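You operate a simulated robot arm through the tools that you are given. There is no shell and no other tool. Be economical: measure what you need, move in short steps, check, and stop when the job is done.

You run a simulated two-armed robot. Do the job below in one go: nothing can be reset, and whatever is moved stays where it is left.

## Task
Put the 9 heel block from the packing table on the raised end of the bench and the 12 heel block on the bay b shelf. Put the bobbin from the top of the low cupboard on the card. Put the shoe on the packing table away on the table top beside the sole rack. Take the cap off the small bottle marked "brown" on the packing table and lay it down there. Stack the 3 steel die from the packing table on top of the 4 steel die. Take the yellow round brush from the packing table and leave it on the top of the low cupboard. The order is free. Set down upright: shoe.

Only the result counts: the job must be done as asked and must still hold three seconds after the hand-in. Knocking over, shifting, dropping, spilling or breaking anything else fails it. A push-on lid holds only when it is set on centred and level and pressed home; a screw cap is set on level and turned clockwise until tight.

## Robot
Two 6-joint arms with fingered hands on one trunk, on a base that drives. Base frame: it is fixed to the floor where the robot stands at the start and does not move with it; the origin is under the middle of the robot, x ahead of it, y to its left, z up; the surface under the hand at the start is at about z = 0.84. Readings come in m, rad, newtons and seconds.
The left shoulder is at the start at [0.05, 0.17, 1.06], the right one opposite. With the tool pointing down near the work surface each hand reaches from about 0.5 to 0.78 m from the robot's upright axis, wherever it stands, measured 20 degrees to its own side. Places, roughly: bay B shelf [0.8, -1.7, 1.4]; bobbin (5x5x3 cm) [-1.6, -1.5, 0.5]; card [-1.5, -1.25, 0.5]; heel block [0.75, -0.25, 0.75]; raised end of the bench [-1.5, 1.6, 1]; round brush [0.5, -0.5, 0.75]; shoe [0.75, -0.5, 0.75]; small bottle [0.75, -0.25, 0.75]; steel die [0.5, -0.25, 0.75]; table top beside the sole rack [-4.7, -2, 0.8]; top of the low cupboard [-1.7, -1.4, 0.4]. Payload 3.5 kg a hand.
The TCP of each hand is the grasp point between the finger pads, 0.026 m short of the fingertips. In the tool frame z runs along the fingers and y along their closing line. Largest opening 0.132 m; the body of the gripper starts 0.073 m behind the TCP. The gripper is a hand of 3 fingers: y runs from the thumb to the fingers, the wrist lies at [0, 0, -0.234] in the tool frame, and closing takes about 1.5 s.
Orientation is that of the tool frame in the base frame, as [roll, pitch, yaw] about the fixed x, y, z axes, in that order (R = Rz(yaw) Ry(pitch) Rx(roll)). With the fingers straight down and closing along the base's y, the tool's x points along the base's -x, its y along +y and its z along -z.

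## Interface
- The arms move only by the tool nudge_tool. It takes "left_targets", "right_targets" or both (then of equal length, played together; a hand with none holds still); each is a list that holds one entry, the list of rows, each a list of 6 numbers: the turn, a rotation vector about the tool's x, y, z in degrees, then the shift along the tool's x, y, z in m. In form: [[[ax, ay, az, x, y, z], ...]]. A call has 1 to 10 rows; each row shifts and turns the commanded pose from where the row before left it, along the tool's axes as they then stand. "left_gripper" and "right_gripper" are, for a hand that has rows, the gripper command, from -1 (fully open) to 1 (shut), values between in proportion, set as the call begins (left out, the last holds). Rows are played at 5 a second. More than 0.05 m and 0.15 rad between two rows, or a gripper value outside its range, and nothing of the call is played. A pose out of reach is approached as far as the arm can. The call stops where the force on the tool passes 40 N (or 10 N more than at its start, if that is more) or the arm is blocked; 0.2 s more then pass. Each finger travels about 0.153 m/s and halts on what it meets, pressing with about 25 N; the grip force reading is that of the motor and also rises with nothing between the fingers. The clock runs only during rows and for 0.2 s after the last one: add rows that do not move to give the fingers time. The reply holds the time, the measured pose of the TCP, the force on the tool along the base axes, the opening and the grip force, in the units named above and with some noise, with the torque about the TCP (base axes, N m) and any sound that the robot's microphone picked up.
- Cameras (640 x 400 px; columns grow to the right, rows downward): "scene" is now at [0.0378, -0.0271, 1.6558]; the picture's right is [-0.35, -0.94, 0.00], its down [-0.63, 0.24, -0.74] and it looks along [0.69, -0.26, -0.67] (base axes); focal length 260 px, centre (320, 200). "left" rides on the left gripper at [-0.062, 0.003, -0.092] in its tool frame; the picture's right is [-0.05, -1.00, 0.00], its down [0.83, -0.04, -0.56] and it looks along [0.55, -0.03, 0.83] (tool axes); focal length 230 px, centre (320, 200). "right" rides on the right gripper at [0.062, 0.003, -0.092] in its tool frame; the picture's right is [-0.05, 1.00, 0.00], its down [-0.83, -0.04, -0.56] and it looks along [-0.55, -0.03, 0.83] (tool axes); focal length 230 px, centre (320, 200). There is no depth. A picture from a camera that has moved, and an enlarged one, comes with that camera's place and axes in the base frame and with its lens.
- get_image(camera): a new picture of that camera. It takes no simulated time.
- slide_trunk(by): slides the trunk up (or, below 0, down) by that many m; the arms and the scene camera ride with it, the base frame stays. It gives what a move gives, with no picture.
- base_move(legs): drives the robot by 1 to 6 legs, each [ahead, left, turn to the left] in m, m and rad, along the robot's own axes; the way and the turn of a leg run together, so that a leg with both is an arc; at most 1.5 m and 3.142 rad a leg. The arms and the cameras ride along, it lands a little off, and it stops where it bumps. It gives what a move gives.
- set_fingers(finger1, finger2, thumb_bend, hand): sets how far each is bent, from 0 (flat) to 1 (curled in); at 0.3 the hand is open as for a grip, at 0.7 the pads meet at the TCP. One left out holds its place. A second passes; each finger stops where it meets its share of the squeeze, and holds until it gets a number again. A gripper value or a shape takes the hand back. It gives what a move gives, with no picture; readings hold the bend of each and the force on the fingers (four entries, about 0 where the hand has none), thumb and palm.
- preshape(shape, hand): the hand has 3 fingers and takes this shape, open, in about a second: jaw (thumb against the fingers, like two jaws); tri (thumb and two fingers); tip (a fingertip pinch); poke (one finger out to press); point (the index stretched); flat (the hand flat); cup (the hand cupped); fist (a fist). The gripper value then closes the fingers along that shape, each until it touches; the sizes above hold for jaw. It gives what a move gives, with no picture.
- head_to(pan, tilt): turns the head with the scene camera to pan (to the left, within 1.501 rad either way) and tilt (down, from -0.506 to 1.204), counted from straight ahead of the robot. It gives what a move gives.
- inspect(camera, box): a new picture of the part [left, top, right, bottom] of that camera's present view, enlarged. It takes no simulated time.
- close_job(): hands the job in; it is judged then, once.

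Work in short steps. Places have to be worked out from the pictures, the camera data and where the tool is seen: move nearer, look again, correct. Check each grasp and each placing, and mend what went wrong. You have 196 turns and 172 pictures in all, those below and enlarged ones among them. Open the grippers and draw the arms clear of the work before you hand the job in, unless the task says otherwise; then end with one line.

The tools are called after ">>>" as name(argument=value, ...) on one line, values as JSON. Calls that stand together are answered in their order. nudge_tool: Moves the arms, as the interface text tells. Its arguments: {"type":"object","properties":{"left_targets":{"type":"array"},"left_gripper":{"type":"number"},"right_targets":{"type":"array"},"right_gripper":{"type":"number"}},"required":[]} The other tools are called the same way: slide_trunk (by) slides the trunk up or down; preshape (shape, hand) gives the hand a shape; set_fingers (finger1, finger2, thumb_bend, hand) moves the fingers one by one; base_move (legs) drives the base; head_to (pan, tilt) turns the head that bears the scene camera; get_image (camera) takes a picture; inspect (camera, box) takes an enlarged picture of a part of a camera's view; close_job () hands the job in.

At the start:

```text
time: 0.0
left_eef_pos: [0.5911, -0.0141, 1.1324]
left_tcp_rot: [-3.141, -0.001, 3.141]
left_ft_force: [0.0, -0.9, -0.1]
left_torque: [-0.02, 0.01, -0.01]
left_width: 0.132
left_grasp_force: 0.0
left_shape: jaw
left_bend: [0.3, 0.3, 0.3]
left_finger forces: [0.0, 0.1, 0.0, 0.0, 0.0, 0.0]
right_eef_pos: [0.4516, -0.5189, 1.1642]
right_tcp_rot: [-3.141, -0.001, 3.141]
right_ft_force: [-0.7, -0.2, 0.1]
right_torque: [0.01, -0.01, -0.01]
right_width: 0.1317
right_grasp_force: 0.0
right_shape: jaw
right_bend: [0.3, 0.3, 0.3]
right_finger forces: [0.0, 0.0, 0.0, 0.0, 0.1, 0.0]
trunk travel left (down, up): [-0.675, 0.035]
robot x, y, heading: [0.0001, 0.0025, 0.002]
head pan, tilt: [-0.356, 0.74]
```

scene: 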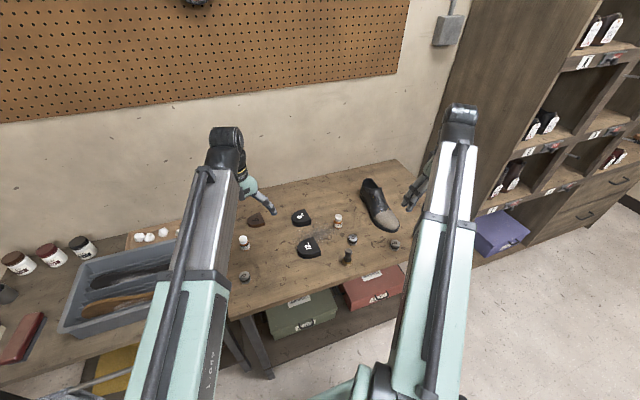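
right: 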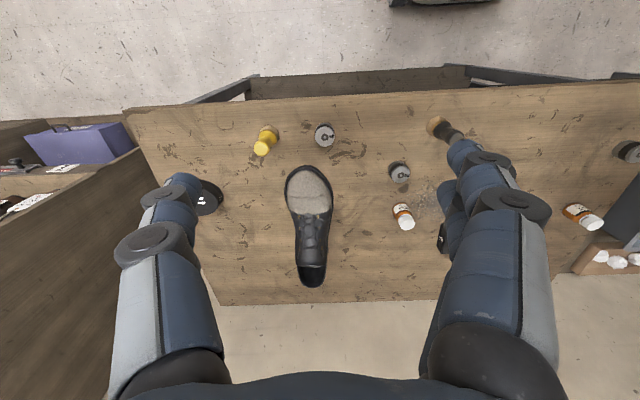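
left: 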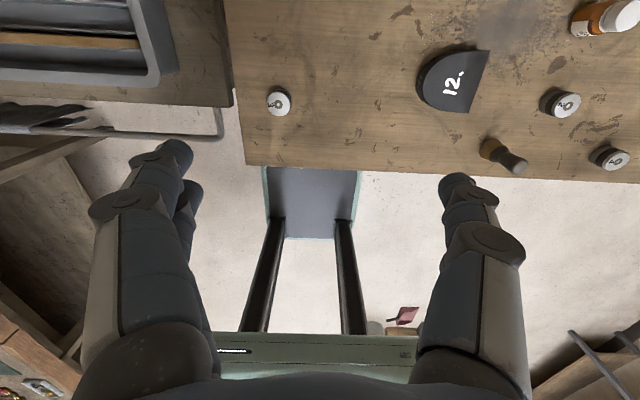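

I start by enlarging the packing table in the scene and right views to identify the objects.

>>> inspect(camera="scene", box=[220, 160, 440, 300])

>>> inspect(camera="right", box=[120, 80, 640, 310])

>>> inspect(camera="left", box=[220, 0, 640, 200])

```text
2.86 times, centred on (330, 230) of scene
camera zoom: at [0.0378, -0.0271, 1.6558], right [-0.35, -0.94, 0.0], down [-0.63, 0.24, -0.74], along [0.69, -0.26, -0.67], focal length 743 px, centre (291, 114)
```

zoom: 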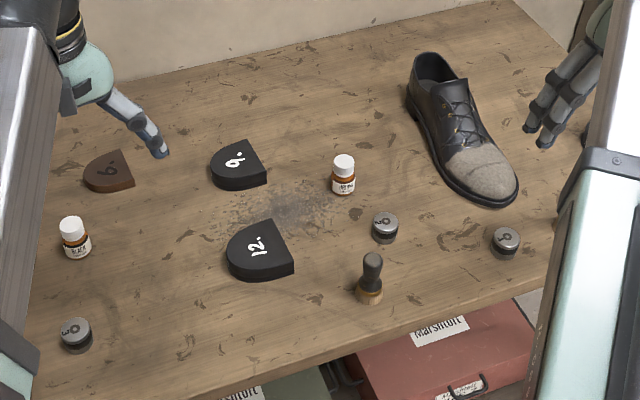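

```text
1.23 times, centred on (380, 195) of right
camera zoom: at [0.3908, -0.5163, 1.255], right [0.05, 1.0, 0.0], down [0.83, -0.04, 0.56], along [0.55, -0.03, -0.83], focal length 283 px, centre (246, 206)
```

zoom: 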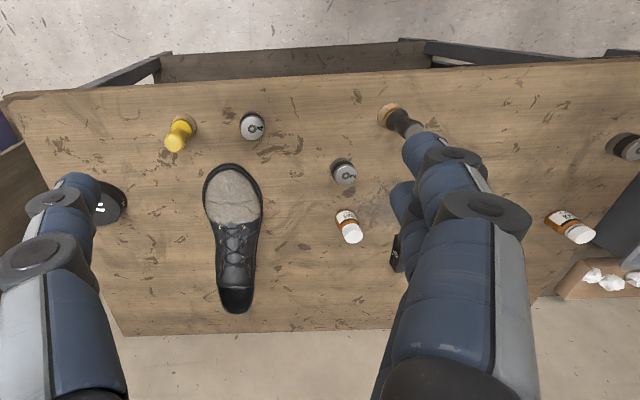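

```text
1.52 times, centred on (430, 100) of left
camera zoom: at [0.6524, -0.0107, 1.2234], right [0.05, -1.0, 0.0], down [-0.83, -0.04, 0.56], along [-0.55, -0.03, -0.83], focal length 351 px, centre (152, 352)
```

zoom: 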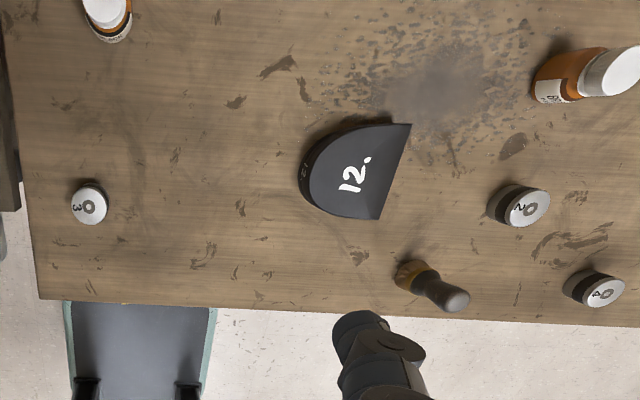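

Positions come out consistently at table z≈0.84. I zoom in on both bottles and the block labels to read them.

>>> inspect(camera="right", box=[370, 190, 440, 240])

>>> inspect(camera="scene", box=[230, 200, 350, 275])

>>> inspect(camera="right", box=[550, 190, 620, 240])

```text
8.00 times, centred on (405, 215) of right
camera zoom: at [0.3908, -0.5163, 1.255], right [0.05, 1.0, 0.0], down [0.83, -0.04, 0.56], along [0.55, -0.03, -0.83], focal length 1841 px, centre (-360, 80)
```

zoom: 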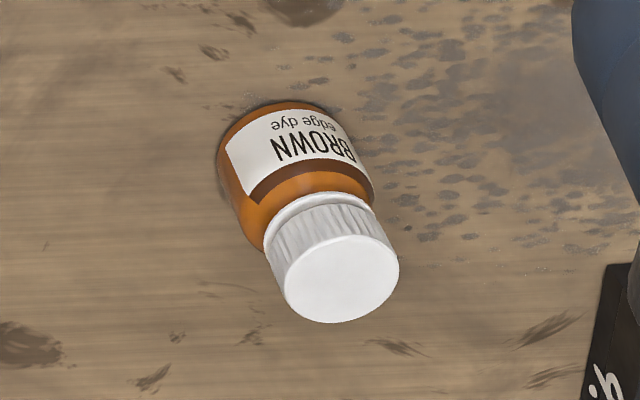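

```text
5.33 times, centred on (290, 238) of scene
camera zoom: at [0.0378, -0.0271, 1.6558], right [-0.35, -0.94, 0.0], down [-0.63, 0.24, -0.74], along [0.69, -0.26, -0.67], focal length 1387 px, centre (480, 0)
```

zoom: 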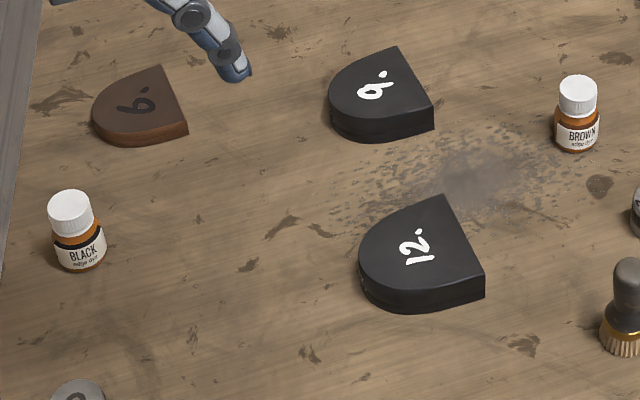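

```text
8.00 times, centred on (585, 215) of right
camera zoom: at [0.3908, -0.5163, 1.255], right [0.05, 1.0, 0.0], down [0.83, -0.04, 0.56], along [0.55, -0.03, -0.83], focal length 1841 px, centre (-1800, 80)
```

zoom: 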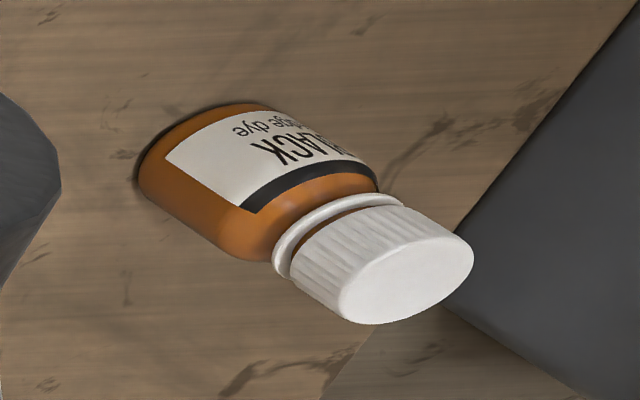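

The brown bottle is the right one, near (0.69,-0.35). I move the left hand out of the way and bring the right hand toward die 3 (≈0.58, 0.046).

>>> nudge_tool(left_targets=[[[0, 0, 0, 0.01, 0.04, 0], [0, 0, 0, 0.01, 0.04, 0], [0, 0, 0, 0.01, 0.04, 0], [0, 0, 0, 0.01, 0.04, 0], [0, 0, 0, 0.01, 0.04, 0], [0, 0, 0, 0.01, 0.04, 0], [0, 0, 0, 0.01, 0.04, 0], [0, 0, 0, 0.01, 0.04, 0], [0, 0, 0, 0.01, 0.04, 0], [0, 0, 0, 0.01, 0.04, 0]]], right_targets=[[[0, 0, 0, -0.01, 0.048, 0], [0, 0, 0, -0.01, 0.048, 0], [0, 0, 0, -0.01, 0.048, 0], [0, 0, 0, -0.01, 0.048, 0], [0, 0, 0, -0.01, 0.048, 0], [0, 0, 0, -0.01, 0.048, 0], [0, 0, 0, -0.01, 0.048, 0], [0, 0, 0, -0.01, 0.048, 0], [0, 0, 0, -0.01, 0.048, 0], [0, 0, 0, -0.01, 0.048, 0]]])

>>> get_image(camera="right")

>>> get_image(camera="scene")

```text
time: 2.2
left_eef_pos: [0.4901, 0.3882, 1.131]
left_tcp_rot: [-3.141, 0.0, 3.14]
left_ft_force: [1.2, 0.7, 0.9]
left_torque: [-0.05, -0.01, -0.01]
left_width: 0.1322
left_grasp_force: 0.1
left_shape: jaw
left_bend: [0.3, 0.3, 0.3]
left_finger forces: [0.0, 0.0, 0.0, 0.0, 0.1, 0.1]
right_eef_pos: [0.5507, -0.0394, 1.1633]
right_tcp_rot: [-3.139, 0.002, 3.14]
right_ft_force: [1.3, -0.1, 0.5]
right_torque: [-0.01, 0.02, -0.01]
right_width: 0.1318
right_grasp_force: 0.0
right_shape: jaw
right_bend: [0.3, 0.3, 0.3]
right_finger forces: [0.0, 0.0, 0.1, 0.0, 0.0, 0.0]
trunk travel left (down, up): [-0.675, 0.035]
robot x, y, heading: [-0.0026, -0.0006, 0.004]
head pan, tilt: [-0.356, 0.74]
```

```text
162 pictures are left
camera right: at [0.4897, -0.0352, 1.2552], right [0.05, 1.0, 0.0], down [0.83, -0.04, 0.56], along [0.55, -0.03, -0.83], focal length 230 px, centre (320, 200)
```

right: 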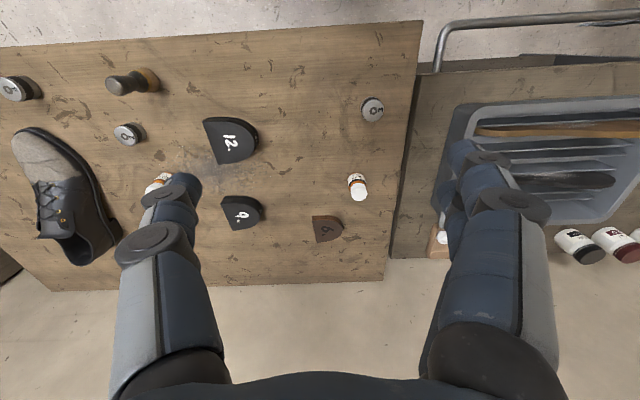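

```text
161 pictures are left
camera scene: at [0.0378, -0.0258, 1.6559], right [-0.35, -0.94, 0.0], down [-0.63, 0.23, -0.74], along [0.69, -0.26, -0.67], focal length 260 px, centre (320, 200)
```

scene: 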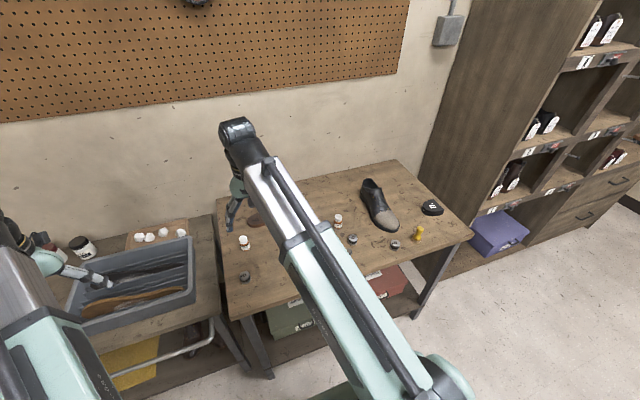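

Die 3 refines to (0.577, 0.045). I bring the right hand above it and look.

>>> nudge_tool(right_targets=[[[0, 0, 0, -0.0045, 0.014, 0.036], [0, 0, 0, -0.0045, 0.014, 0.036], [0, 0, 0, -0.0045, 0.014, 0.036], [0, 0, 0, -0.0045, 0.014, 0.036], [0, 0, 0, -0.0045, 0.014, 0.036], [0, 0, 0, -0.0035, 0.014, 0.036], [0, 0, 0, 0, 0, 0]]])

>>> get_image(camera="right")

```text
time: 3.8
left_eef_pos: [0.4894, 0.3876, 1.132]
left_tcp_rot: [3.141, 0.0, -3.141]
left_ft_force: [1.1, -0.8, -1.0]
left_torque: [0.01, 0.01, 0.01]
left_width: 0.1316
left_grasp_force: 0.1
left_shape: jaw
left_bend: [0.3, 0.3, 0.3]
left_finger forces: [0.0, 0.1, 0.0, 0.0, 0.0, 0.1]
right_eef_pos: [0.5777, 0.0454, 0.9487]
right_tcp_rot: [3.141, 0.0, -3.141]
right_ft_force: [0.1, 0.6, -0.1]
right_torque: [0.01, -0.01, 0.04]
right_width: 0.1318
right_grasp_force: 0.1
right_shape: jaw
right_bend: [0.3, 0.3, 0.3]
right_finger forces: [0.1, 0.0, 0.0, 0.0, 0.0, 0.0]
trunk travel left (down, up): [-0.675, 0.035]
robot x, y, heading: [0.0015, -0.0019, -0.001]
head pan, tilt: [-0.356, 0.74]
```

```text
160 pictures are left
camera right: at [0.5168, 0.0487, 1.0402], right [0.05, 1.0, 0.0], down [0.83, -0.04, 0.56], along [0.55, -0.03, -0.83], focal length 230 px, centre (320, 200)
```

right: 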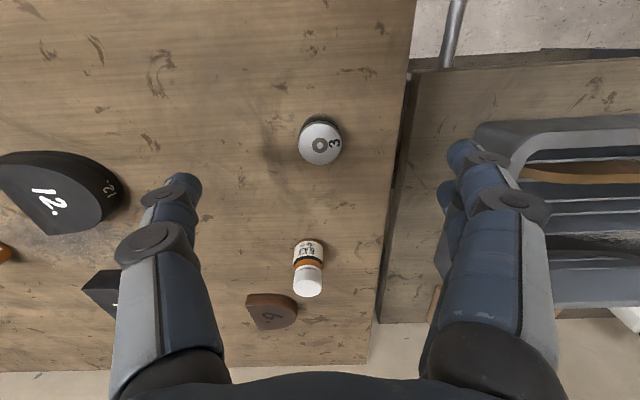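

Die 3 sits at (0.581, 0.046), almost under the hand. I half-close to clear the tray and descend to the grasp height.

>>> nudge_tool(right_targets=[[[0, 0, 0, -0.001, 0, 0.0], [0, 0, 0, -0.001, 0, 0.0], [0, 0, 0, -0.001, 0, 0.025], [0, 0, 0, 0, 0, 0.025], [0, 0, 0, 0, 0, 0.02], [0, 0, 0, 0, 0, 0.008], [0, 0, 0, 0, 0, 0]]], right_gripper=-0.2)

>>> get_image(camera="right")

```text
time: 5.4
left_eef_pos: [0.4905, 0.3873, 1.1319]
left_tcp_rot: [-3.141, -0.001, 3.141]
left_ft_force: [0.4, -0.9, -0.4]
left_torque: [-0.01, -0.03, -0.03]
left_width: 0.132
left_grasp_force: 0.1
left_shape: jaw
left_bend: [0.3, 0.3, 0.3]
left_finger forces: [0.0, 0.0, 0.1, 0.1, 0.1, 0.0]
right_eef_pos: [0.5817, 0.0436, 0.8689]
right_tcp_rot: [-3.14, 0.001, 3.141]
right_ft_force: [0.6, -0.1, -1.1]
right_torque: [-0.01, -0.02, 0.01]
right_width: 0.0799
right_grasp_force: 0.0
right_shape: jaw
right_bend: [0.71, 0.71, 0.71]
right_finger forces: [0.0, 0.1, 0.0, 0.0, 0.0, 0.0]
trunk travel left (down, up): [-0.675, 0.035]
robot x, y, heading: [-0.0014, 0.0012, 0.001]
head pan, tilt: [-0.356, 0.74]
```

```text
159 pictures are left
camera right: at [0.5209, 0.0474, 0.9616], right [0.05, 1.0, 0.0], down [0.83, -0.04, 0.56], along [0.55, -0.03, -0.83], focal length 230 px, centre (320, 200)
```

right: 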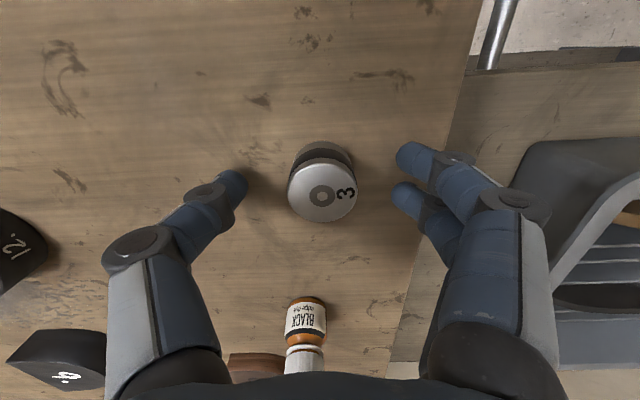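

Die is centred between the fingers; close and then lift a little.

>>> nudge_tool(right_targets=[[[0, 0, 0, 0, 0, 0], [0, 0, 0, 0, 0, 0], [0, 0, 0, 0, 0, 0], [0, 0, 0, 0, 0, 0], [0, 0, 0, 0, 0, 0], [0, 0, 0, 0, 0, -0.01], [0, 0, 0, 0, 0, -0.03], [0, 0, 0, 0, 0, -0.03], [0, 0, 0, 0, 0, -0.04], [0, 0, 0, 0, 0, -0.04]]], right_gripper=1)

>>> get_image(camera="right")

```text
time: 7.6
left_eef_pos: [0.4898, 0.3866, 1.1326]
left_tcp_rot: [3.141, -0.001, 3.142]
left_ft_force: [-0.4, 0.4, 0.7]
left_torque: [0.0, 0.02, -0.01]
left_width: 0.1319
left_grasp_force: 0.0
left_shape: jaw
left_bend: [0.3, 0.3, 0.3]
left_finger forces: [0.0, 0.0, 0.0, 0.0, 0.0, 0.1]
right_eef_pos: [0.5807, 0.0443, 1.0189]
right_tcp_rot: [-3.141, 0.0, 3.14]
right_ft_force: [0.3, 0.4, -1.4]
right_torque: [0.0, -0.02, 0.03]
right_width: 0.0244
right_grasp_force: 24.8
right_shape: jaw
right_bend: [0.73, 0.73, 0.7]
right_finger forces: [12.1, 10.7, 0.1, 0.0, 22.4, 0.1]
trunk travel left (down, up): [-0.675, 0.035]
robot x, y, heading: [0.0029, 0.001, 0.001]
head pan, tilt: [-0.356, 0.74]
```

```text
158 pictures are left
camera right: at [0.5209, 0.0464, 1.1104], right [0.05, 1.0, 0.0], down [0.83, -0.04, 0.55], along [0.55, -0.03, -0.83], focal length 230 px, centre (320, 200)
```

right: 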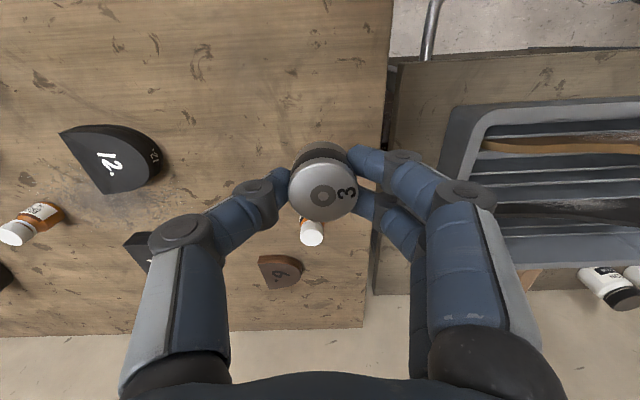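

Die 3 is held. I carry it toward die 4 at about (0.52, -0.514).

>>> nudge_tool(right_targets=[[[0, 0, 0, 0.005, -0.045, -0.003], [0, 0, 0, 0.005, -0.045, -0.003], [0, 0, 0, 0.005, -0.045, -0.003], [0, 0, 0, 0.005, -0.045, -0.003], [0, 0, 0, 0.005, -0.045, 0], [0, 0, 0, 0.005, -0.045, 0], [0, 0, 0, 0.005, -0.045, 0], [0, 0, 0, 0.005, -0.045, 0], [0, 0, 0, 0.005, -0.045, 0], [0, 0, 0, 0.005, -0.045, 0]]])

>>> get_image(camera="right")

>>> inspect(camera="scene", box=[330, 160, 490, 260])

```text
time: 9.8
left_eef_pos: [0.4908, 0.3866, 1.1326]
left_tcp_rot: [3.141, -0.001, 3.141]
left_ft_force: [0.7, -0.2, -1.2]
left_torque: [0.02, 0.0, 0.01]
left_width: 0.1319
left_grasp_force: 0.1
left_shape: jaw
left_bend: [0.3, 0.3, 0.3]
left_finger forces: [0.0, 0.0, 0.1, 0.0, 0.0, 0.0]
right_eef_pos: [0.5271, -0.4066, 1.0313]
right_tcp_rot: [-3.14, -0.001, -3.14]
right_ft_force: [0.4, 0.3, -2.7]
right_torque: [0.03, -0.03, -0.01]
right_width: 0.0242
right_grasp_force: 24.8
right_shape: jaw
right_bend: [0.73, 0.73, 0.7]
right_finger forces: [12.7, 11.7, 0.1, 0.0, 22.6, 0.1]
trunk travel left (down, up): [-0.675, 0.035]
robot x, y, heading: [0.0, 0.0013, 0.001]
head pan, tilt: [-0.356, 0.74]
```

```text
157 pictures are left
camera right: at [0.4677, -0.4025, 1.1229], right [0.05, 1.0, 0.0], down [0.83, -0.04, 0.56], along [0.55, -0.03, -0.83], focal length 230 px, centre (320, 200)
```

right: 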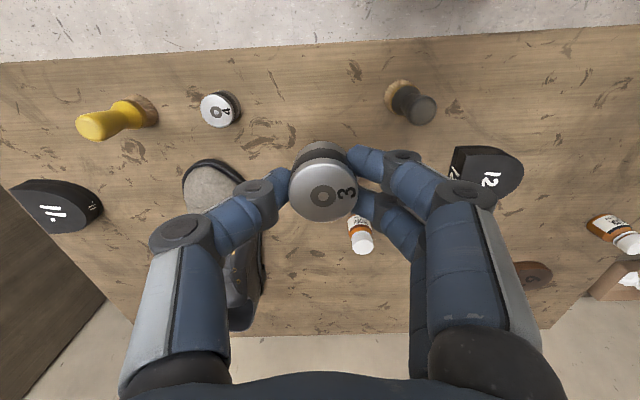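

```text
4.00 times, centred on (410, 210) of scene
camera zoom: at [0.0378, -0.0277, 1.6558], right [-0.35, -0.94, 0.0], down [-0.63, 0.24, -0.74], along [0.69, -0.26, -0.67], focal length 1040 px, centre (-40, 160)
```

zoom: 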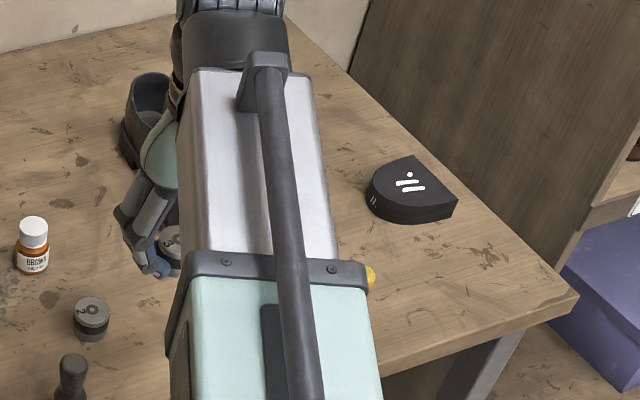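

Die 4 is at (0.5186, -0.5164); the yellow brush is at (0.517, -0.61), 8 cm tall. I go over die 4 at z≈0.93 and check.

>>> nudge_tool(right_targets=[[[0, 0, 0, 0.0028, -0.037, 0], [0, 0, 0, 0.0028, -0.037, 0], [0, 0, 0, 0.0029, -0.036, 0.01], [0, 0, 0, 0, 0, 0.03], [0, 0, 0, 0, 0, 0.03], [0, 0, 0, 0, 0, 0.03], [0, 0, 0, 0, 0, 0]]])

>>> get_image(camera="right")

```text
time: 11.4
left_eef_pos: [0.4907, 0.3875, 1.1322]
left_tcp_rot: [3.14, 0.0, 3.141]
left_ft_force: [0.4, -0.6, 0.3]
left_torque: [-0.01, -0.01, 0.02]
left_width: 0.1322
left_grasp_force: 0.1
left_shape: jaw
left_bend: [0.3, 0.3, 0.3]
left_finger forces: [0.0, 0.0, 0.0, 0.0, 0.0, 0.1]
right_eef_pos: [0.5222, -0.5158, 0.9327]
right_tcp_rot: [-3.141, 0.001, 3.142]
right_ft_force: [0.3, 0.2, -2.9]
right_torque: [0.03, 0.01, 0.03]
right_width: 0.0248
right_grasp_force: 25.7
right_shape: jaw
right_bend: [0.73, 0.73, 0.7]
right_finger forces: [12.8, 12.0, 0.0, 0.0, 22.6, 0.0]
trunk travel left (down, up): [-0.675, 0.035]
robot x, y, heading: [-0.0025, -0.0005, 0.002]
head pan, tilt: [-0.356, 0.74]
```

```text
155 pictures are left
camera right: at [0.4615, -0.5131, 1.0243], right [0.05, 1.0, 0.0], down [0.83, -0.04, 0.56], along [0.55, -0.03, -0.83], focal length 230 px, centre (320, 200)
```

right: 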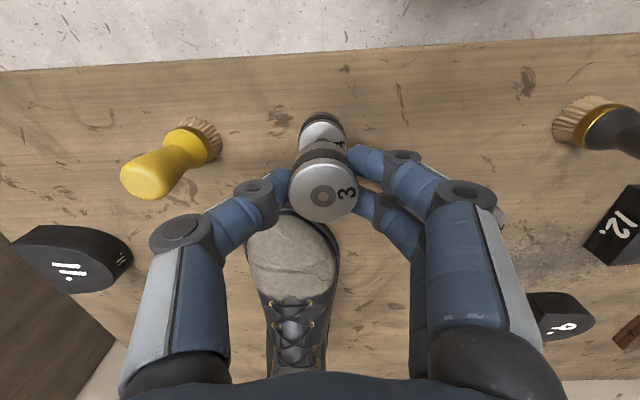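

Zooming to check alignment of die 3 against die 4.

>>> inspect(camera="right", box=[270, 100, 374, 230])

```text
3.08 times, centred on (322, 165) of right
camera zoom: at [0.4615, -0.5131, 1.0243], right [0.05, 1.0, 0.0], down [0.83, -0.04, 0.56], along [0.55, -0.03, -0.83], focal length 708 px, centre (314, 308)
```

zoom: 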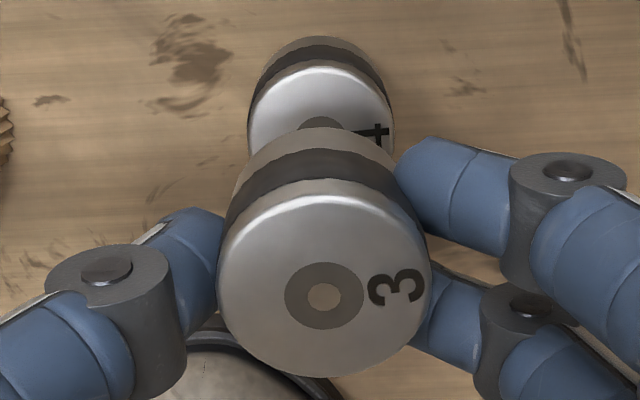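

Alignment is good (x off by about 2 mm). I correct and descend, with slow last steps looking for contact.

>>> nudge_tool(right_targets=[[[0, 0, 0, 0.002, 0, 0.015], [0, 0, 0, 0, 0, 0.015], [0, 0, 0, 0, 0, 0.005], [0, 0, 0, 0, 0, 0.002], [0, 0, 0, 0, 0, 0.0]]])

>>> inspect(camera="right", box=[270, 100, 374, 230])

```text
time: 12.6
left_eef_pos: [0.4907, 0.3885, 1.1321]
left_tcp_rot: [-3.139, 0.001, -3.141]
left_ft_force: [0.5, 0.7, 0.2]
left_torque: [-0.01, -0.02, 0.0]
left_width: 0.1321
left_grasp_force: 0.1
left_shape: jaw
left_bend: [0.3, 0.3, 0.3]
left_finger forces: [0.0, 0.0, 0.1, 0.1, 0.0, 0.1]
right_eef_pos: [0.5211, -0.5159, 0.8975]
right_tcp_rot: [-3.136, 0.002, 3.14]
right_ft_force: [2.6, -3.8, 26.4]
right_torque: [-0.12, -0.04, 0.01]
right_width: 0.0263
right_grasp_force: 25.0
right_shape: jaw
right_bend: [0.74, 0.74, 0.71]
right_finger forces: [14.5, 14.8, 0.0, 0.1, 30.9, 0.1]
trunk travel left (down, up): [-0.675, 0.035]
robot x, y, heading: [-0.0018, -0.0031, 0.002]
head pan, tilt: [-0.356, 0.74]
```

```text
3.08 times, centred on (322, 165) of right
camera zoom: at [0.4597, -0.5116, 0.9891], right [0.05, 1.0, 0.0], down [0.83, -0.04, 0.56], along [0.56, -0.03, -0.83], focal length 708 px, centre (314, 308)
```

zoom: 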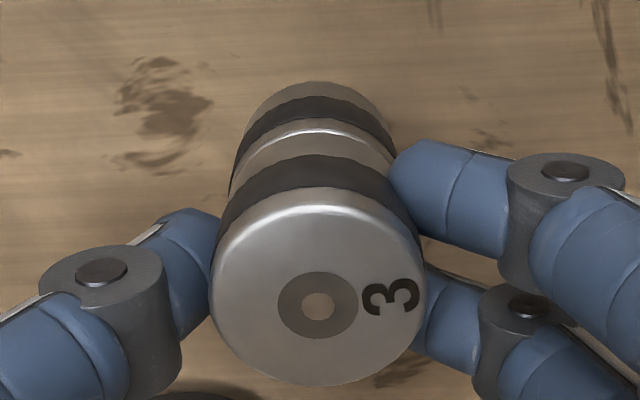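

Contact (26 N) and the dies are coaxial within about 1 mm. I relieve slightly, open partway, and rise.

>>> nudge_tool(right_targets=[[[0, 0, 0, 0, 0, -0.001], [0, 0, 0, 0, 0, 0]]])

>>> nudge_tool(right_targets=[[[0, 0, 0, 0, 0, 0], [0, 0, 0, 0, 0, 0], [0, 0, 0, 0, 0, 0], [0, 0, 0, 0, 0, -0.02], [0, 0, 0, 0, 0, -0.03], [0, 0, 0, 0, 0, -0.04], [0, 0, 0, 0, 0, -0.04]]], right_gripper=0.0)

>>> get_image(camera="right")

```text
time: 13.2
left_eef_pos: [0.4897, 0.3872, 1.1319]
left_tcp_rot: [-3.14, 0.003, 3.141]
left_ft_force: [-0.3, 0.1, -0.4]
left_torque: [-0.01, -0.02, -0.05]
left_width: 0.132
left_grasp_force: 0.0
left_shape: jaw
left_bend: [0.3, 0.3, 0.3]
left_finger forces: [0.0, 0.0, 0.1, 0.0, 0.0, 0.0]
right_eef_pos: [0.5202, -0.5148, 0.8975]
right_tcp_rot: [-3.14, 0.0, -3.141]
right_ft_force: [7.1, -5.7, 28.4]
right_torque: [-0.18, -0.08, 0.01]
right_width: 0.0268
right_grasp_force: 25.2
right_shape: jaw
right_bend: [0.74, 0.74, 0.71]
right_finger forces: [13.6, 15.7, 0.0, 0.1, 31.6, 0.0]
trunk travel left (down, up): [-0.675, 0.035]
robot x, y, heading: [-0.0006, 0.0011, 0.005]
head pan, tilt: [-0.356, 0.74]
```

```text
time: 14.8
left_eef_pos: [0.4903, 0.3879, 1.1323]
left_tcp_rot: [-3.142, 0.0, 3.141]
left_ft_force: [0.1, -0.6, 0.4]
left_torque: [0.01, -0.03, -0.01]
left_width: 0.132
left_grasp_force: 0.1
left_shape: jaw
left_bend: [0.3, 0.3, 0.3]
left_finger forces: [0.0, 0.0, 0.0, 0.0, 0.0, 0.0]
right_eef_pos: [0.5199, -0.5137, 1.0242]
right_tcp_rot: [-3.141, -0.001, 3.141]
right_ft_force: [0.1, 0.1, -0.1]
right_torque: [0.04, 0.01, 0.02]
right_width: 0.0654
right_grasp_force: 0.1
right_shape: jaw
right_bend: [0.73, 0.73, 0.7]
right_finger forces: [0.0, 0.0, 0.1, 0.0, 0.0, 0.1]
trunk travel left (down, up): [-0.675, 0.035]
robot x, y, heading: [-0.005, -0.0027, -0.004]
head pan, tilt: [-0.356, 0.74]
```

```text
152 pictures are left
camera right: at [0.4587, -0.5121, 1.1162], right [0.05, 1.0, 0.0], down [0.83, -0.04, 0.56], along [0.55, -0.03, -0.83], focal length 230 px, centre (320, 200)
```

right: 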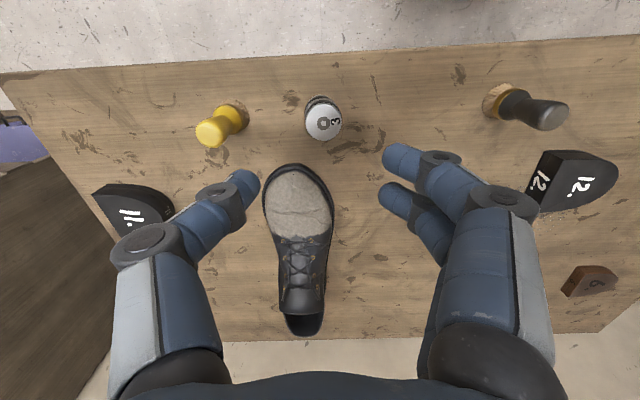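

Die 3 is stacked on die 4. Next is the brown bottle: I move the right hand above it, (0.69,-0.35), to look.

>>> nudge_tool(right_targets=[[[0, 0, 0, -0.023, 0.023, 0], [0, 0, 0, -0.023, 0.023, 0], [0, 0, 0, -0.023, 0.023, 0], [0, 0, 0, -0.023, 0.023, 0], [0, 0, 0, -0.023, 0.023, 0], [0, 0, 0, -0.023, 0.023, 0], [0, 0, 0, -0.023, 0.024, 0], [0, 0, 0, 0, 0, 0]]])

>>> get_image(camera="right")

>>> inspect(camera="scene", box=[300, 180, 400, 260])

```text
time: 16.6
left_eef_pos: [0.49, 0.387, 1.1313]
left_tcp_rot: [3.141, 0.001, 3.141]
left_ft_force: [0.6, 0.1, 1.4]
left_torque: [-0.02, 0.0, 0.03]
left_width: 0.132
left_grasp_force: 0.1
left_shape: jaw
left_bend: [0.3, 0.3, 0.3]
left_finger forces: [0.0, 0.0, 0.0, 0.0, 0.0, 0.1]
right_eef_pos: [0.6789, -0.354, 1.0252]
right_tcp_rot: [3.141, 0.001, 3.141]
right_ft_force: [-0.1, 0.3, 0.3]
right_torque: [0.01, 0.0, -0.01]
right_width: 0.0655
right_grasp_force: 0.0
right_shape: jaw
right_bend: [0.73, 0.73, 0.7]
right_finger forces: [0.0, 0.0, 0.0, 0.0, 0.0, 0.0]
trunk travel left (down, up): [-0.675, 0.035]
robot x, y, heading: [0.0012, 0.0016, -0.001]
head pan, tilt: [-0.356, 0.74]
```

```text
151 pictures are left
camera right: at [0.6185, -0.3508, 1.1173], right [0.05, 1.0, 0.0], down [0.83, -0.04, 0.56], along [0.55, -0.03, -0.83], focal length 230 px, centre (320, 200)
```

right: 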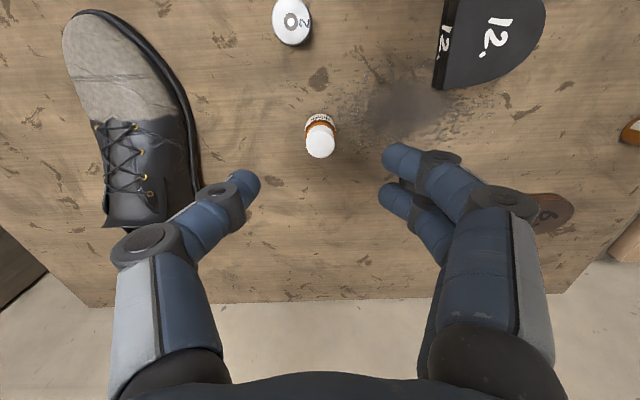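

```text
5.00 times, centred on (350, 220) of scene
camera zoom: at [0.0376, -0.0272, 1.6558], right [-0.35, -0.94, 0.0], down [-0.63, 0.24, -0.74], along [0.69, -0.26, -0.67], focal length 1300 px, centre (170, 100)
```

zoom: 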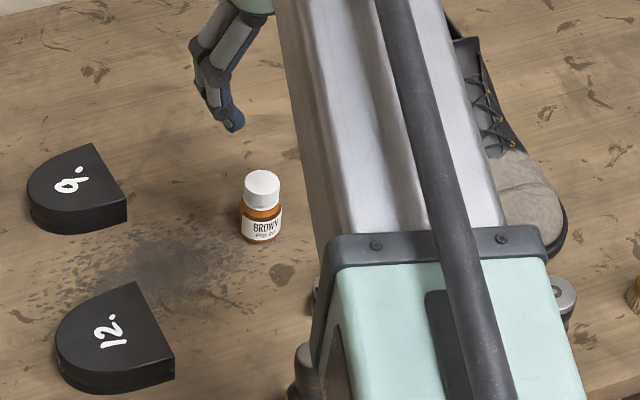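

The cap's top is at about (0.690,-0.353,0.91). I'll first try press-and-twist with one hand: pre-turn the hand clockwise by 72° above the bottle.

>>> nudge_tool(right_targets=[[[0, 0, 0, -0.011, 0.001, 0], [0, 0, 8, 0, 0, 0], [0, 0, 8, 0, 0, 0], [0, 0, 8, 0, 0, 0], [0, 0, 8, 0, 0, 0], [0, 0, 8, 0, 0, 0.01], [0, 0, 8, 0, 0, 0.02], [0, 0, 8, 0, 0, 0.02], [0, 0, 8, 0, 0, 0.02], [0, 0, 8, 0, 0, 0]]])

>>> get_image(camera="right")

```text
time: 18.8
left_eef_pos: [0.4899, 0.3863, 1.1315]
left_tcp_rot: [-3.14, -0.001, 3.141]
left_ft_force: [-0.1, 0.3, 0.0]
left_torque: [0.0, 0.01, 0.0]
left_width: 0.1318
left_grasp_force: 0.0
left_shape: jaw
left_bend: [0.3, 0.3, 0.3]
left_finger forces: [0.1, 0.0, 0.1, 0.1, 0.0, 0.1]
right_eef_pos: [0.692, -0.3528, 0.9556]
right_tcp_rot: [3.141, 0.002, 1.881]
right_ft_force: [0.1, -0.3, 0.8]
right_torque: [-0.01, -0.01, -0.05]
right_width: 0.0655
right_grasp_force: 0.1
right_shape: jaw
right_bend: [0.73, 0.73, 0.7]
right_finger forces: [0.1, 0.0, 0.1, 0.0, 0.0, 0.0]
trunk travel left (down, up): [-0.675, 0.035]
robot x, y, heading: [0.0002, 0.0009, 0.004]
head pan, tilt: [-0.356, 0.74]
```

```text
149 pictures are left
camera right: at [0.6767, -0.293, 1.0474], right [0.97, 0.26, 0.0], down [0.21, -0.8, 0.56], along [0.14, -0.54, -0.83], focal length 230 px, centre (320, 200)
```

right: 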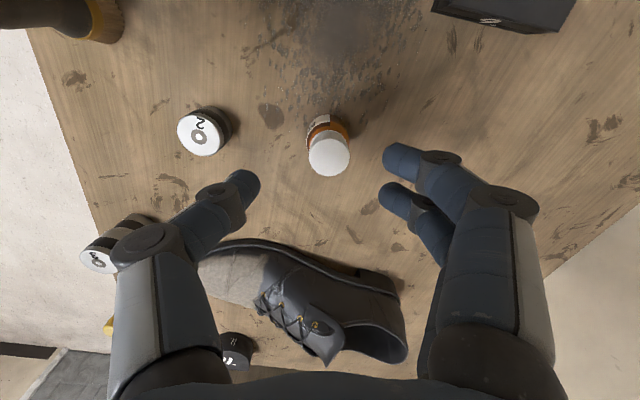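

The cap now appears at (0.697,-0.350). I shift 5 mm along the closing line, descend to z≈0.912 and close on the cap.

>>> nudge_tool(right_targets=[[[0, 0, 0, 0, 0.005, 0.015], [0, 0, 0, 0, 0, 0.015], [0, 0, 0, 0, 0, 0.013], [0, 0, 0, 0, 0, 0]]])

>>> get_image(camera="right")

>>> inspect(camera="scene", box=[300, 180, 400, 260])

```text
time: 19.8
left_eef_pos: [0.4895, 0.3878, 1.1315]
left_tcp_rot: [-3.141, 0.001, -3.141]
left_ft_force: [-1.2, -0.1, -0.7]
left_torque: [0.0, 0.0, -0.01]
left_width: 0.1319
left_grasp_force: 0.1
left_shape: jaw
left_bend: [0.3, 0.3, 0.3]
left_finger forces: [0.0, 0.0, 0.0, 0.0, 0.0, 0.1]
right_eef_pos: [0.6955, -0.3499, 0.913]
right_tcp_rot: [-3.141, -0.002, 1.886]
right_ft_force: [-0.1, -1.3, -0.2]
right_torque: [0.02, 0.02, -0.03]
right_width: 0.0655
right_grasp_force: 0.0
right_shape: jaw
right_bend: [0.73, 0.73, 0.7]
right_finger forces: [0.1, 0.1, 0.0, 0.1, 0.1, 0.0]
trunk travel left (down, up): [-0.675, 0.035]
robot x, y, heading: [-0.0007, -0.0015, -0.0]
head pan, tilt: [-0.356, 0.74]
```

```text
148 pictures are left
camera right: at [0.6814, -0.2911, 1.004], right [0.97, 0.26, 0.0], down [0.22, -0.8, 0.56], along [0.14, -0.54, -0.83], focal length 230 px, centre (320, 200)
```

right: 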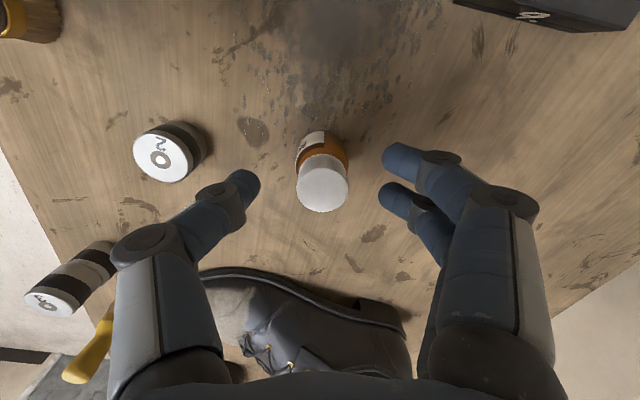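

```text
5.00 times, centred on (350, 220) of scene
camera zoom: at [0.0377, -0.027, 1.6558], right [-0.35, -0.94, 0.0], down [-0.63, 0.24, -0.74], along [0.69, -0.26, -0.67], focal length 1300 px, centre (170, 100)
```

zoom: 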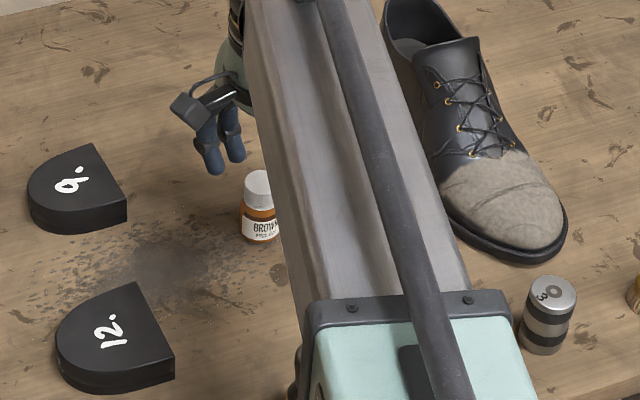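

The cap is about 5 mm further along tool +x; I correct and close on it.

>>> nudge_tool(right_targets=[[[0, 0, 0, 0.004, 0, 0], [0, 0, 0, 0, 0, 0], [0, 0, 0, 0, 0, 0], [0, 0, 0, 0, 0, 0], [0, 0, 0, 0, 0, 0], [0, 0, 0, 0, 0, 0]]], right_gripper=1)

>>> get_image(camera="right")

```text
time: 21.2
left_eef_pos: [0.4909, 0.3874, 1.1315]
left_tcp_rot: [3.141, 0.001, -3.141]
left_ft_force: [-0.7, -0.1, 0.3]
left_torque: [0.03, 0.03, 0.01]
left_width: 0.1317
left_grasp_force: 0.1
left_shape: jaw
left_bend: [0.3, 0.3, 0.3]
left_finger forces: [0.0, 0.1, 0.0, 0.1, 0.0, 0.0]
right_eef_pos: [0.6945, -0.3469, 0.9116]
right_tcp_rot: [-3.142, 0.001, 1.886]
right_ft_force: [-0.4, 0.0, -1.3]
right_torque: [-0.01, -0.02, 0.0]
right_width: 0.0112
right_grasp_force: 25.0
right_shape: jaw
right_bend: [0.72, 0.71, 0.71]
right_finger forces: [0.0, 18.1, 0.0, 0.0, 20.0, 0.0]
trunk travel left (down, up): [-0.675, 0.035]
robot x, y, heading: [0.0036, -0.0026, 0.0]
head pan, tilt: [-0.356, 0.74]
```

```text
146 pictures are left
camera right: at [0.6802, -0.2871, 1.0044], right [0.97, 0.26, 0.0], down [0.22, -0.8, 0.56], along [0.14, -0.54, -0.83], focal length 230 px, centre (320, 200)
```

right: 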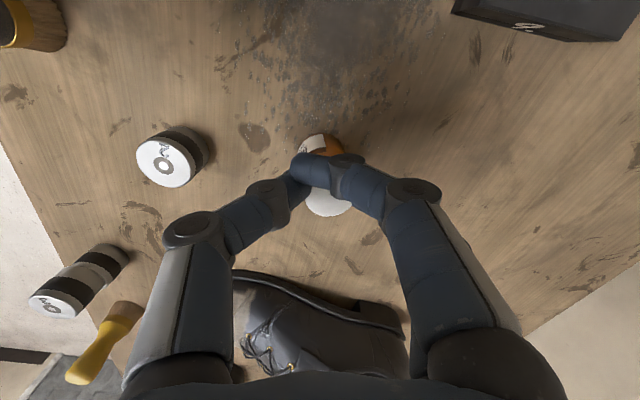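

The width (0.011) is smaller than the cap, so I check closely.

>>> inspect(camera="right", box=[260, 110, 400, 240])

```text
3.08 times, centred on (330, 175) of right
camera zoom: at [0.6802, -0.2871, 1.0044], right [0.97, 0.26, 0.0], down [0.22, -0.8, 0.56], along [0.14, -0.54, -0.83], focal length 708 px, centre (289, 277)
```

zoom: 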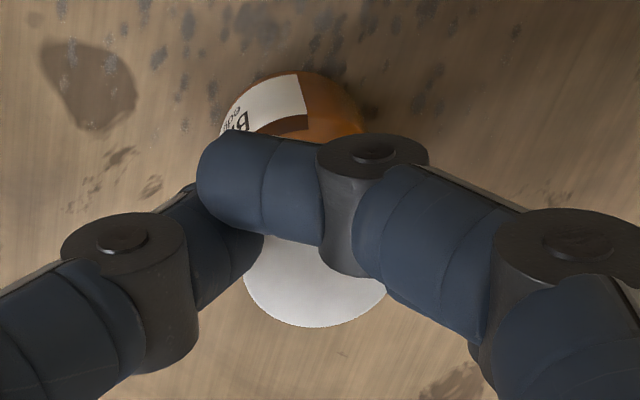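

In jaw shape the two fingers straddle the small cap. I open, rise and try the "tri" shape.

>>> nudge_tool(right_targets=[[[0, 0, 0, 0, 0, 0], [0, 0, 0, 0, 0, 0], [0, 0, 0, 0, 0, 0], [0, 0, 0, 0, 0, -0.03], [0, 0, 0, 0, 0, -0.03]]], right_gripper=0.0)

>>> preshape(hand="right", shape="tri")

>>> get_image(camera="right")

```text
time: 22.4
left_eef_pos: [0.4886, 0.3871, 1.1313]
left_tcp_rot: [3.141, -0.001, 3.141]
left_ft_force: [-0.6, 0.0, 0.8]
left_torque: [0.01, -0.01, -0.01]
left_width: 0.1319
left_grasp_force: 0.0
left_shape: jaw
left_bend: [0.3, 0.3, 0.3]
left_finger forces: [0.0, 0.0, 0.0, 0.1, 0.0, 0.0]
right_eef_pos: [0.6936, -0.3459, 0.9728]
right_tcp_rot: [3.14, 0.0, 1.886]
right_ft_force: [0.7, -0.4, -0.2]
right_torque: [0.01, 0.01, 0.0]
right_width: 0.0653
right_grasp_force: 0.1
right_shape: jaw
right_bend: [0.73, 0.73, 0.7]
right_finger forces: [0.0, 0.1, 0.0, 0.0, 0.0, 0.1]
trunk travel left (down, up): [-0.675, 0.035]
robot x, y, heading: [0.0014, -0.0027, -0.001]
head pan, tilt: [-0.356, 0.74]
```

```text
time: 23.3
left_eef_pos: [0.4913, 0.3874, 1.1313]
left_tcp_rot: [-3.141, 0.0, 3.141]
left_ft_force: [0.0, 0.3, 0.2]
left_torque: [0.02, 0.02, 0.0]
left_width: 0.1321
left_grasp_force: 0.1
left_shape: jaw
left_bend: [0.3, 0.3, 0.3]
left_finger forces: [0.1, 0.1, 0.0, 0.1, 0.0, 0.0]
right_eef_pos: [0.6933, -0.3467, 0.9735]
right_tcp_rot: [3.141, 0.001, 1.885]
right_ft_force: [-0.9, 0.0, 0.6]
right_torque: [-0.02, 0.01, 0.04]
right_width: 0.1318
right_grasp_force: 0.1
right_shape: tri
right_bend: [0.3, 0.3, 0.3]
right_finger forces: [0.0, 0.0, 0.1, 0.0, 0.0, 0.1]
trunk travel left (down, up): [-0.675, 0.035]
robot x, y, heading: [-0.001, -0.0012, 0.003]
head pan, tilt: [-0.356, 0.74]
```

```text
144 pictures are left
camera right: at [0.6786, -0.2866, 1.0643], right [0.97, 0.26, 0.0], down [0.22, -0.8, 0.56], along [0.14, -0.54, -0.83], focal length 230 px, centre (320, 200)
```

right: 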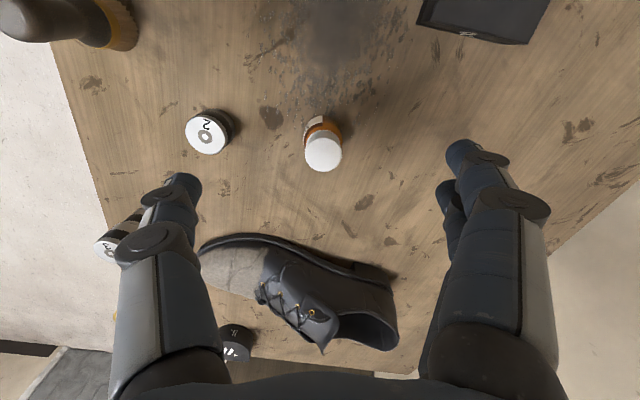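

Same layout; I try "tip".

>>> preshape(hand="right", shape="tip")

>>> nudge_tool(right_targets=[[[0, 0, 0, 0, 0, 0], [0, 0, 0, 0, 0, 0], [0, 0, 0, 0, 0, 0], [0, 0, 0, 0, 0, 0], [0, 0, 0, 0, 0, 0], [0, 0, 0, 0, 0, 0]]], right_gripper=0.4)

>>> get_image(camera="right")

```text
time: 24.2
left_eef_pos: [0.4916, 0.3879, 1.1332]
left_tcp_rot: [3.141, 0.0, -3.141]
left_ft_force: [0.0, 0.5, -0.3]
left_torque: [-0.03, -0.03, 0.01]
left_width: 0.1317
left_grasp_force: 0.1
left_shape: jaw
left_bend: [0.3, 0.3, 0.3]
left_finger forces: [0.1, 0.0, 0.0, 0.1, 0.1, 0.1]
right_eef_pos: [0.693, -0.3461, 0.9729]
right_tcp_rot: [-3.142, 0.002, 1.886]
right_ft_force: [0.6, 0.3, -0.5]
right_torque: [0.01, 0.0, 0.01]
right_width: 0.1318
right_grasp_force: 0.1
right_shape: tip
right_bend: [0.3, 0.3, 0.3]
right_finger forces: [0.0, 0.1, 0.1, 0.1, 0.1, 0.0]
trunk travel left (down, up): [-0.675, 0.035]
robot x, y, heading: [-0.002, -0.0006, 0.004]
head pan, tilt: [-0.356, 0.74]
```

```text
time: 25.6
left_eef_pos: [0.49, 0.387, 1.1324]
left_tcp_rot: [3.141, -0.002, -3.142]
left_ft_force: [-1.2, 0.7, 0.6]
left_torque: [0.01, 0.02, 0.01]
left_width: 0.1319
left_grasp_force: 0.0
left_shape: jaw
left_bend: [0.3, 0.3, 0.3]
left_finger forces: [0.1, 0.0, 0.0, 0.1, 0.0, 0.0]
right_eef_pos: [0.6931, -0.3458, 0.9725]
right_tcp_rot: [3.141, 0.0, 1.886]
right_ft_force: [0.7, 0.6, -0.6]
right_torque: [0.0, 0.0, 0.03]
right_width: 0.0402
right_grasp_force: 0.0
right_shape: tip
right_bend: [0.73, 0.73, 0.7]
right_finger forces: [0.0, 0.0, 0.0, 0.0, 0.1, 0.0]
trunk travel left (down, up): [-0.675, 0.035]
robot x, y, heading: [-0.0016, -0.002, -0.002]
head pan, tilt: [-0.356, 0.74]
```

```text
143 pictures are left
camera right: at [0.6786, -0.2866, 1.0645], right [0.97, 0.26, 0.0], down [0.22, -0.8, 0.56], along [0.14, -0.54, -0.83], focal length 230 px, centre (320, 200)
```

right: 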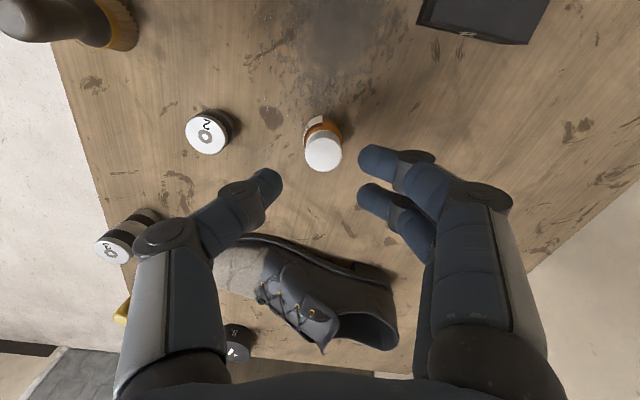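

Depth of the cap is uncertain; I take enlarged views from the current pose and after a 4 cm rise to triangulate precisely.

>>> inspect(camera="right", box=[284, 100, 364, 180])

>>> inspect(camera="scene", box=[320, 200, 370, 240])

>>> inspect(camera="left", box=[320, 0, 640, 200])

```text
5.00 times, centred on (324, 140) of right
camera zoom: at [0.6786, -0.2866, 1.0645], right [0.97, 0.26, 0.0], down [0.22, -0.8, 0.56], along [0.14, -0.54, -0.83], focal length 1150 px, centre (300, 500)
```

zoom: 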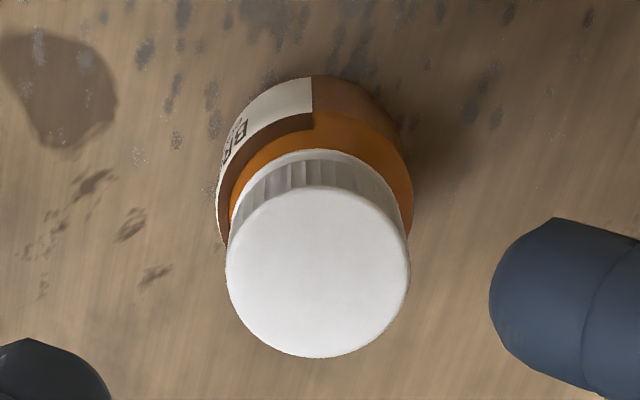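

```text
10.00 times, centred on (345, 220) of scene
camera zoom: at [0.0378, -0.027, 1.6558], right [-0.35, -0.94, 0.0], down [-0.63, 0.24, -0.74], along [0.69, -0.26, -0.67], focal length 2600 px, centre (70, 0)
```

zoom: 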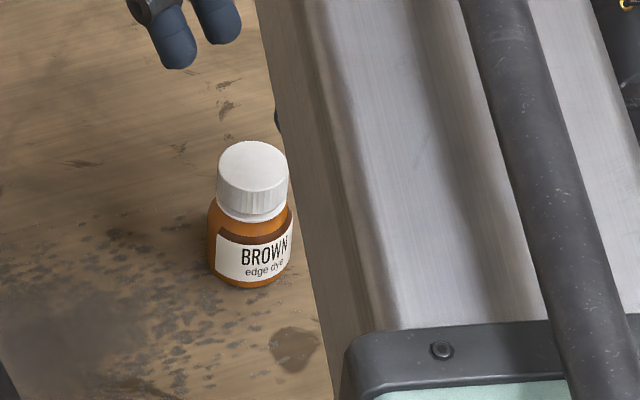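

```text
2.00 times, centred on (480, 100) of left
camera zoom: at [0.5518, 0.3909, 1.2236], right [0.05, -1.0, 0.0], down [-0.83, -0.04, 0.56], along [-0.55, -0.03, -0.83], focal length 460 px, centre (0, 400)
```

zoom: 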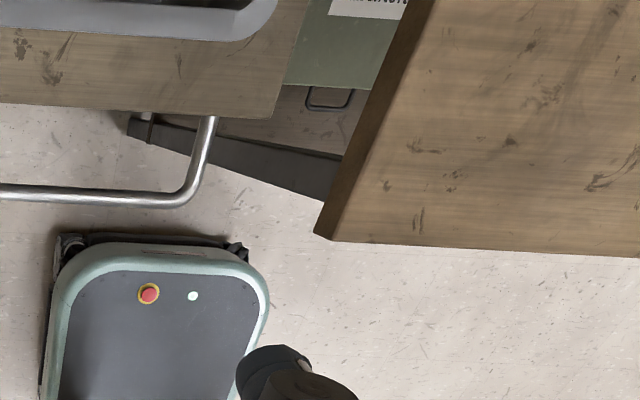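

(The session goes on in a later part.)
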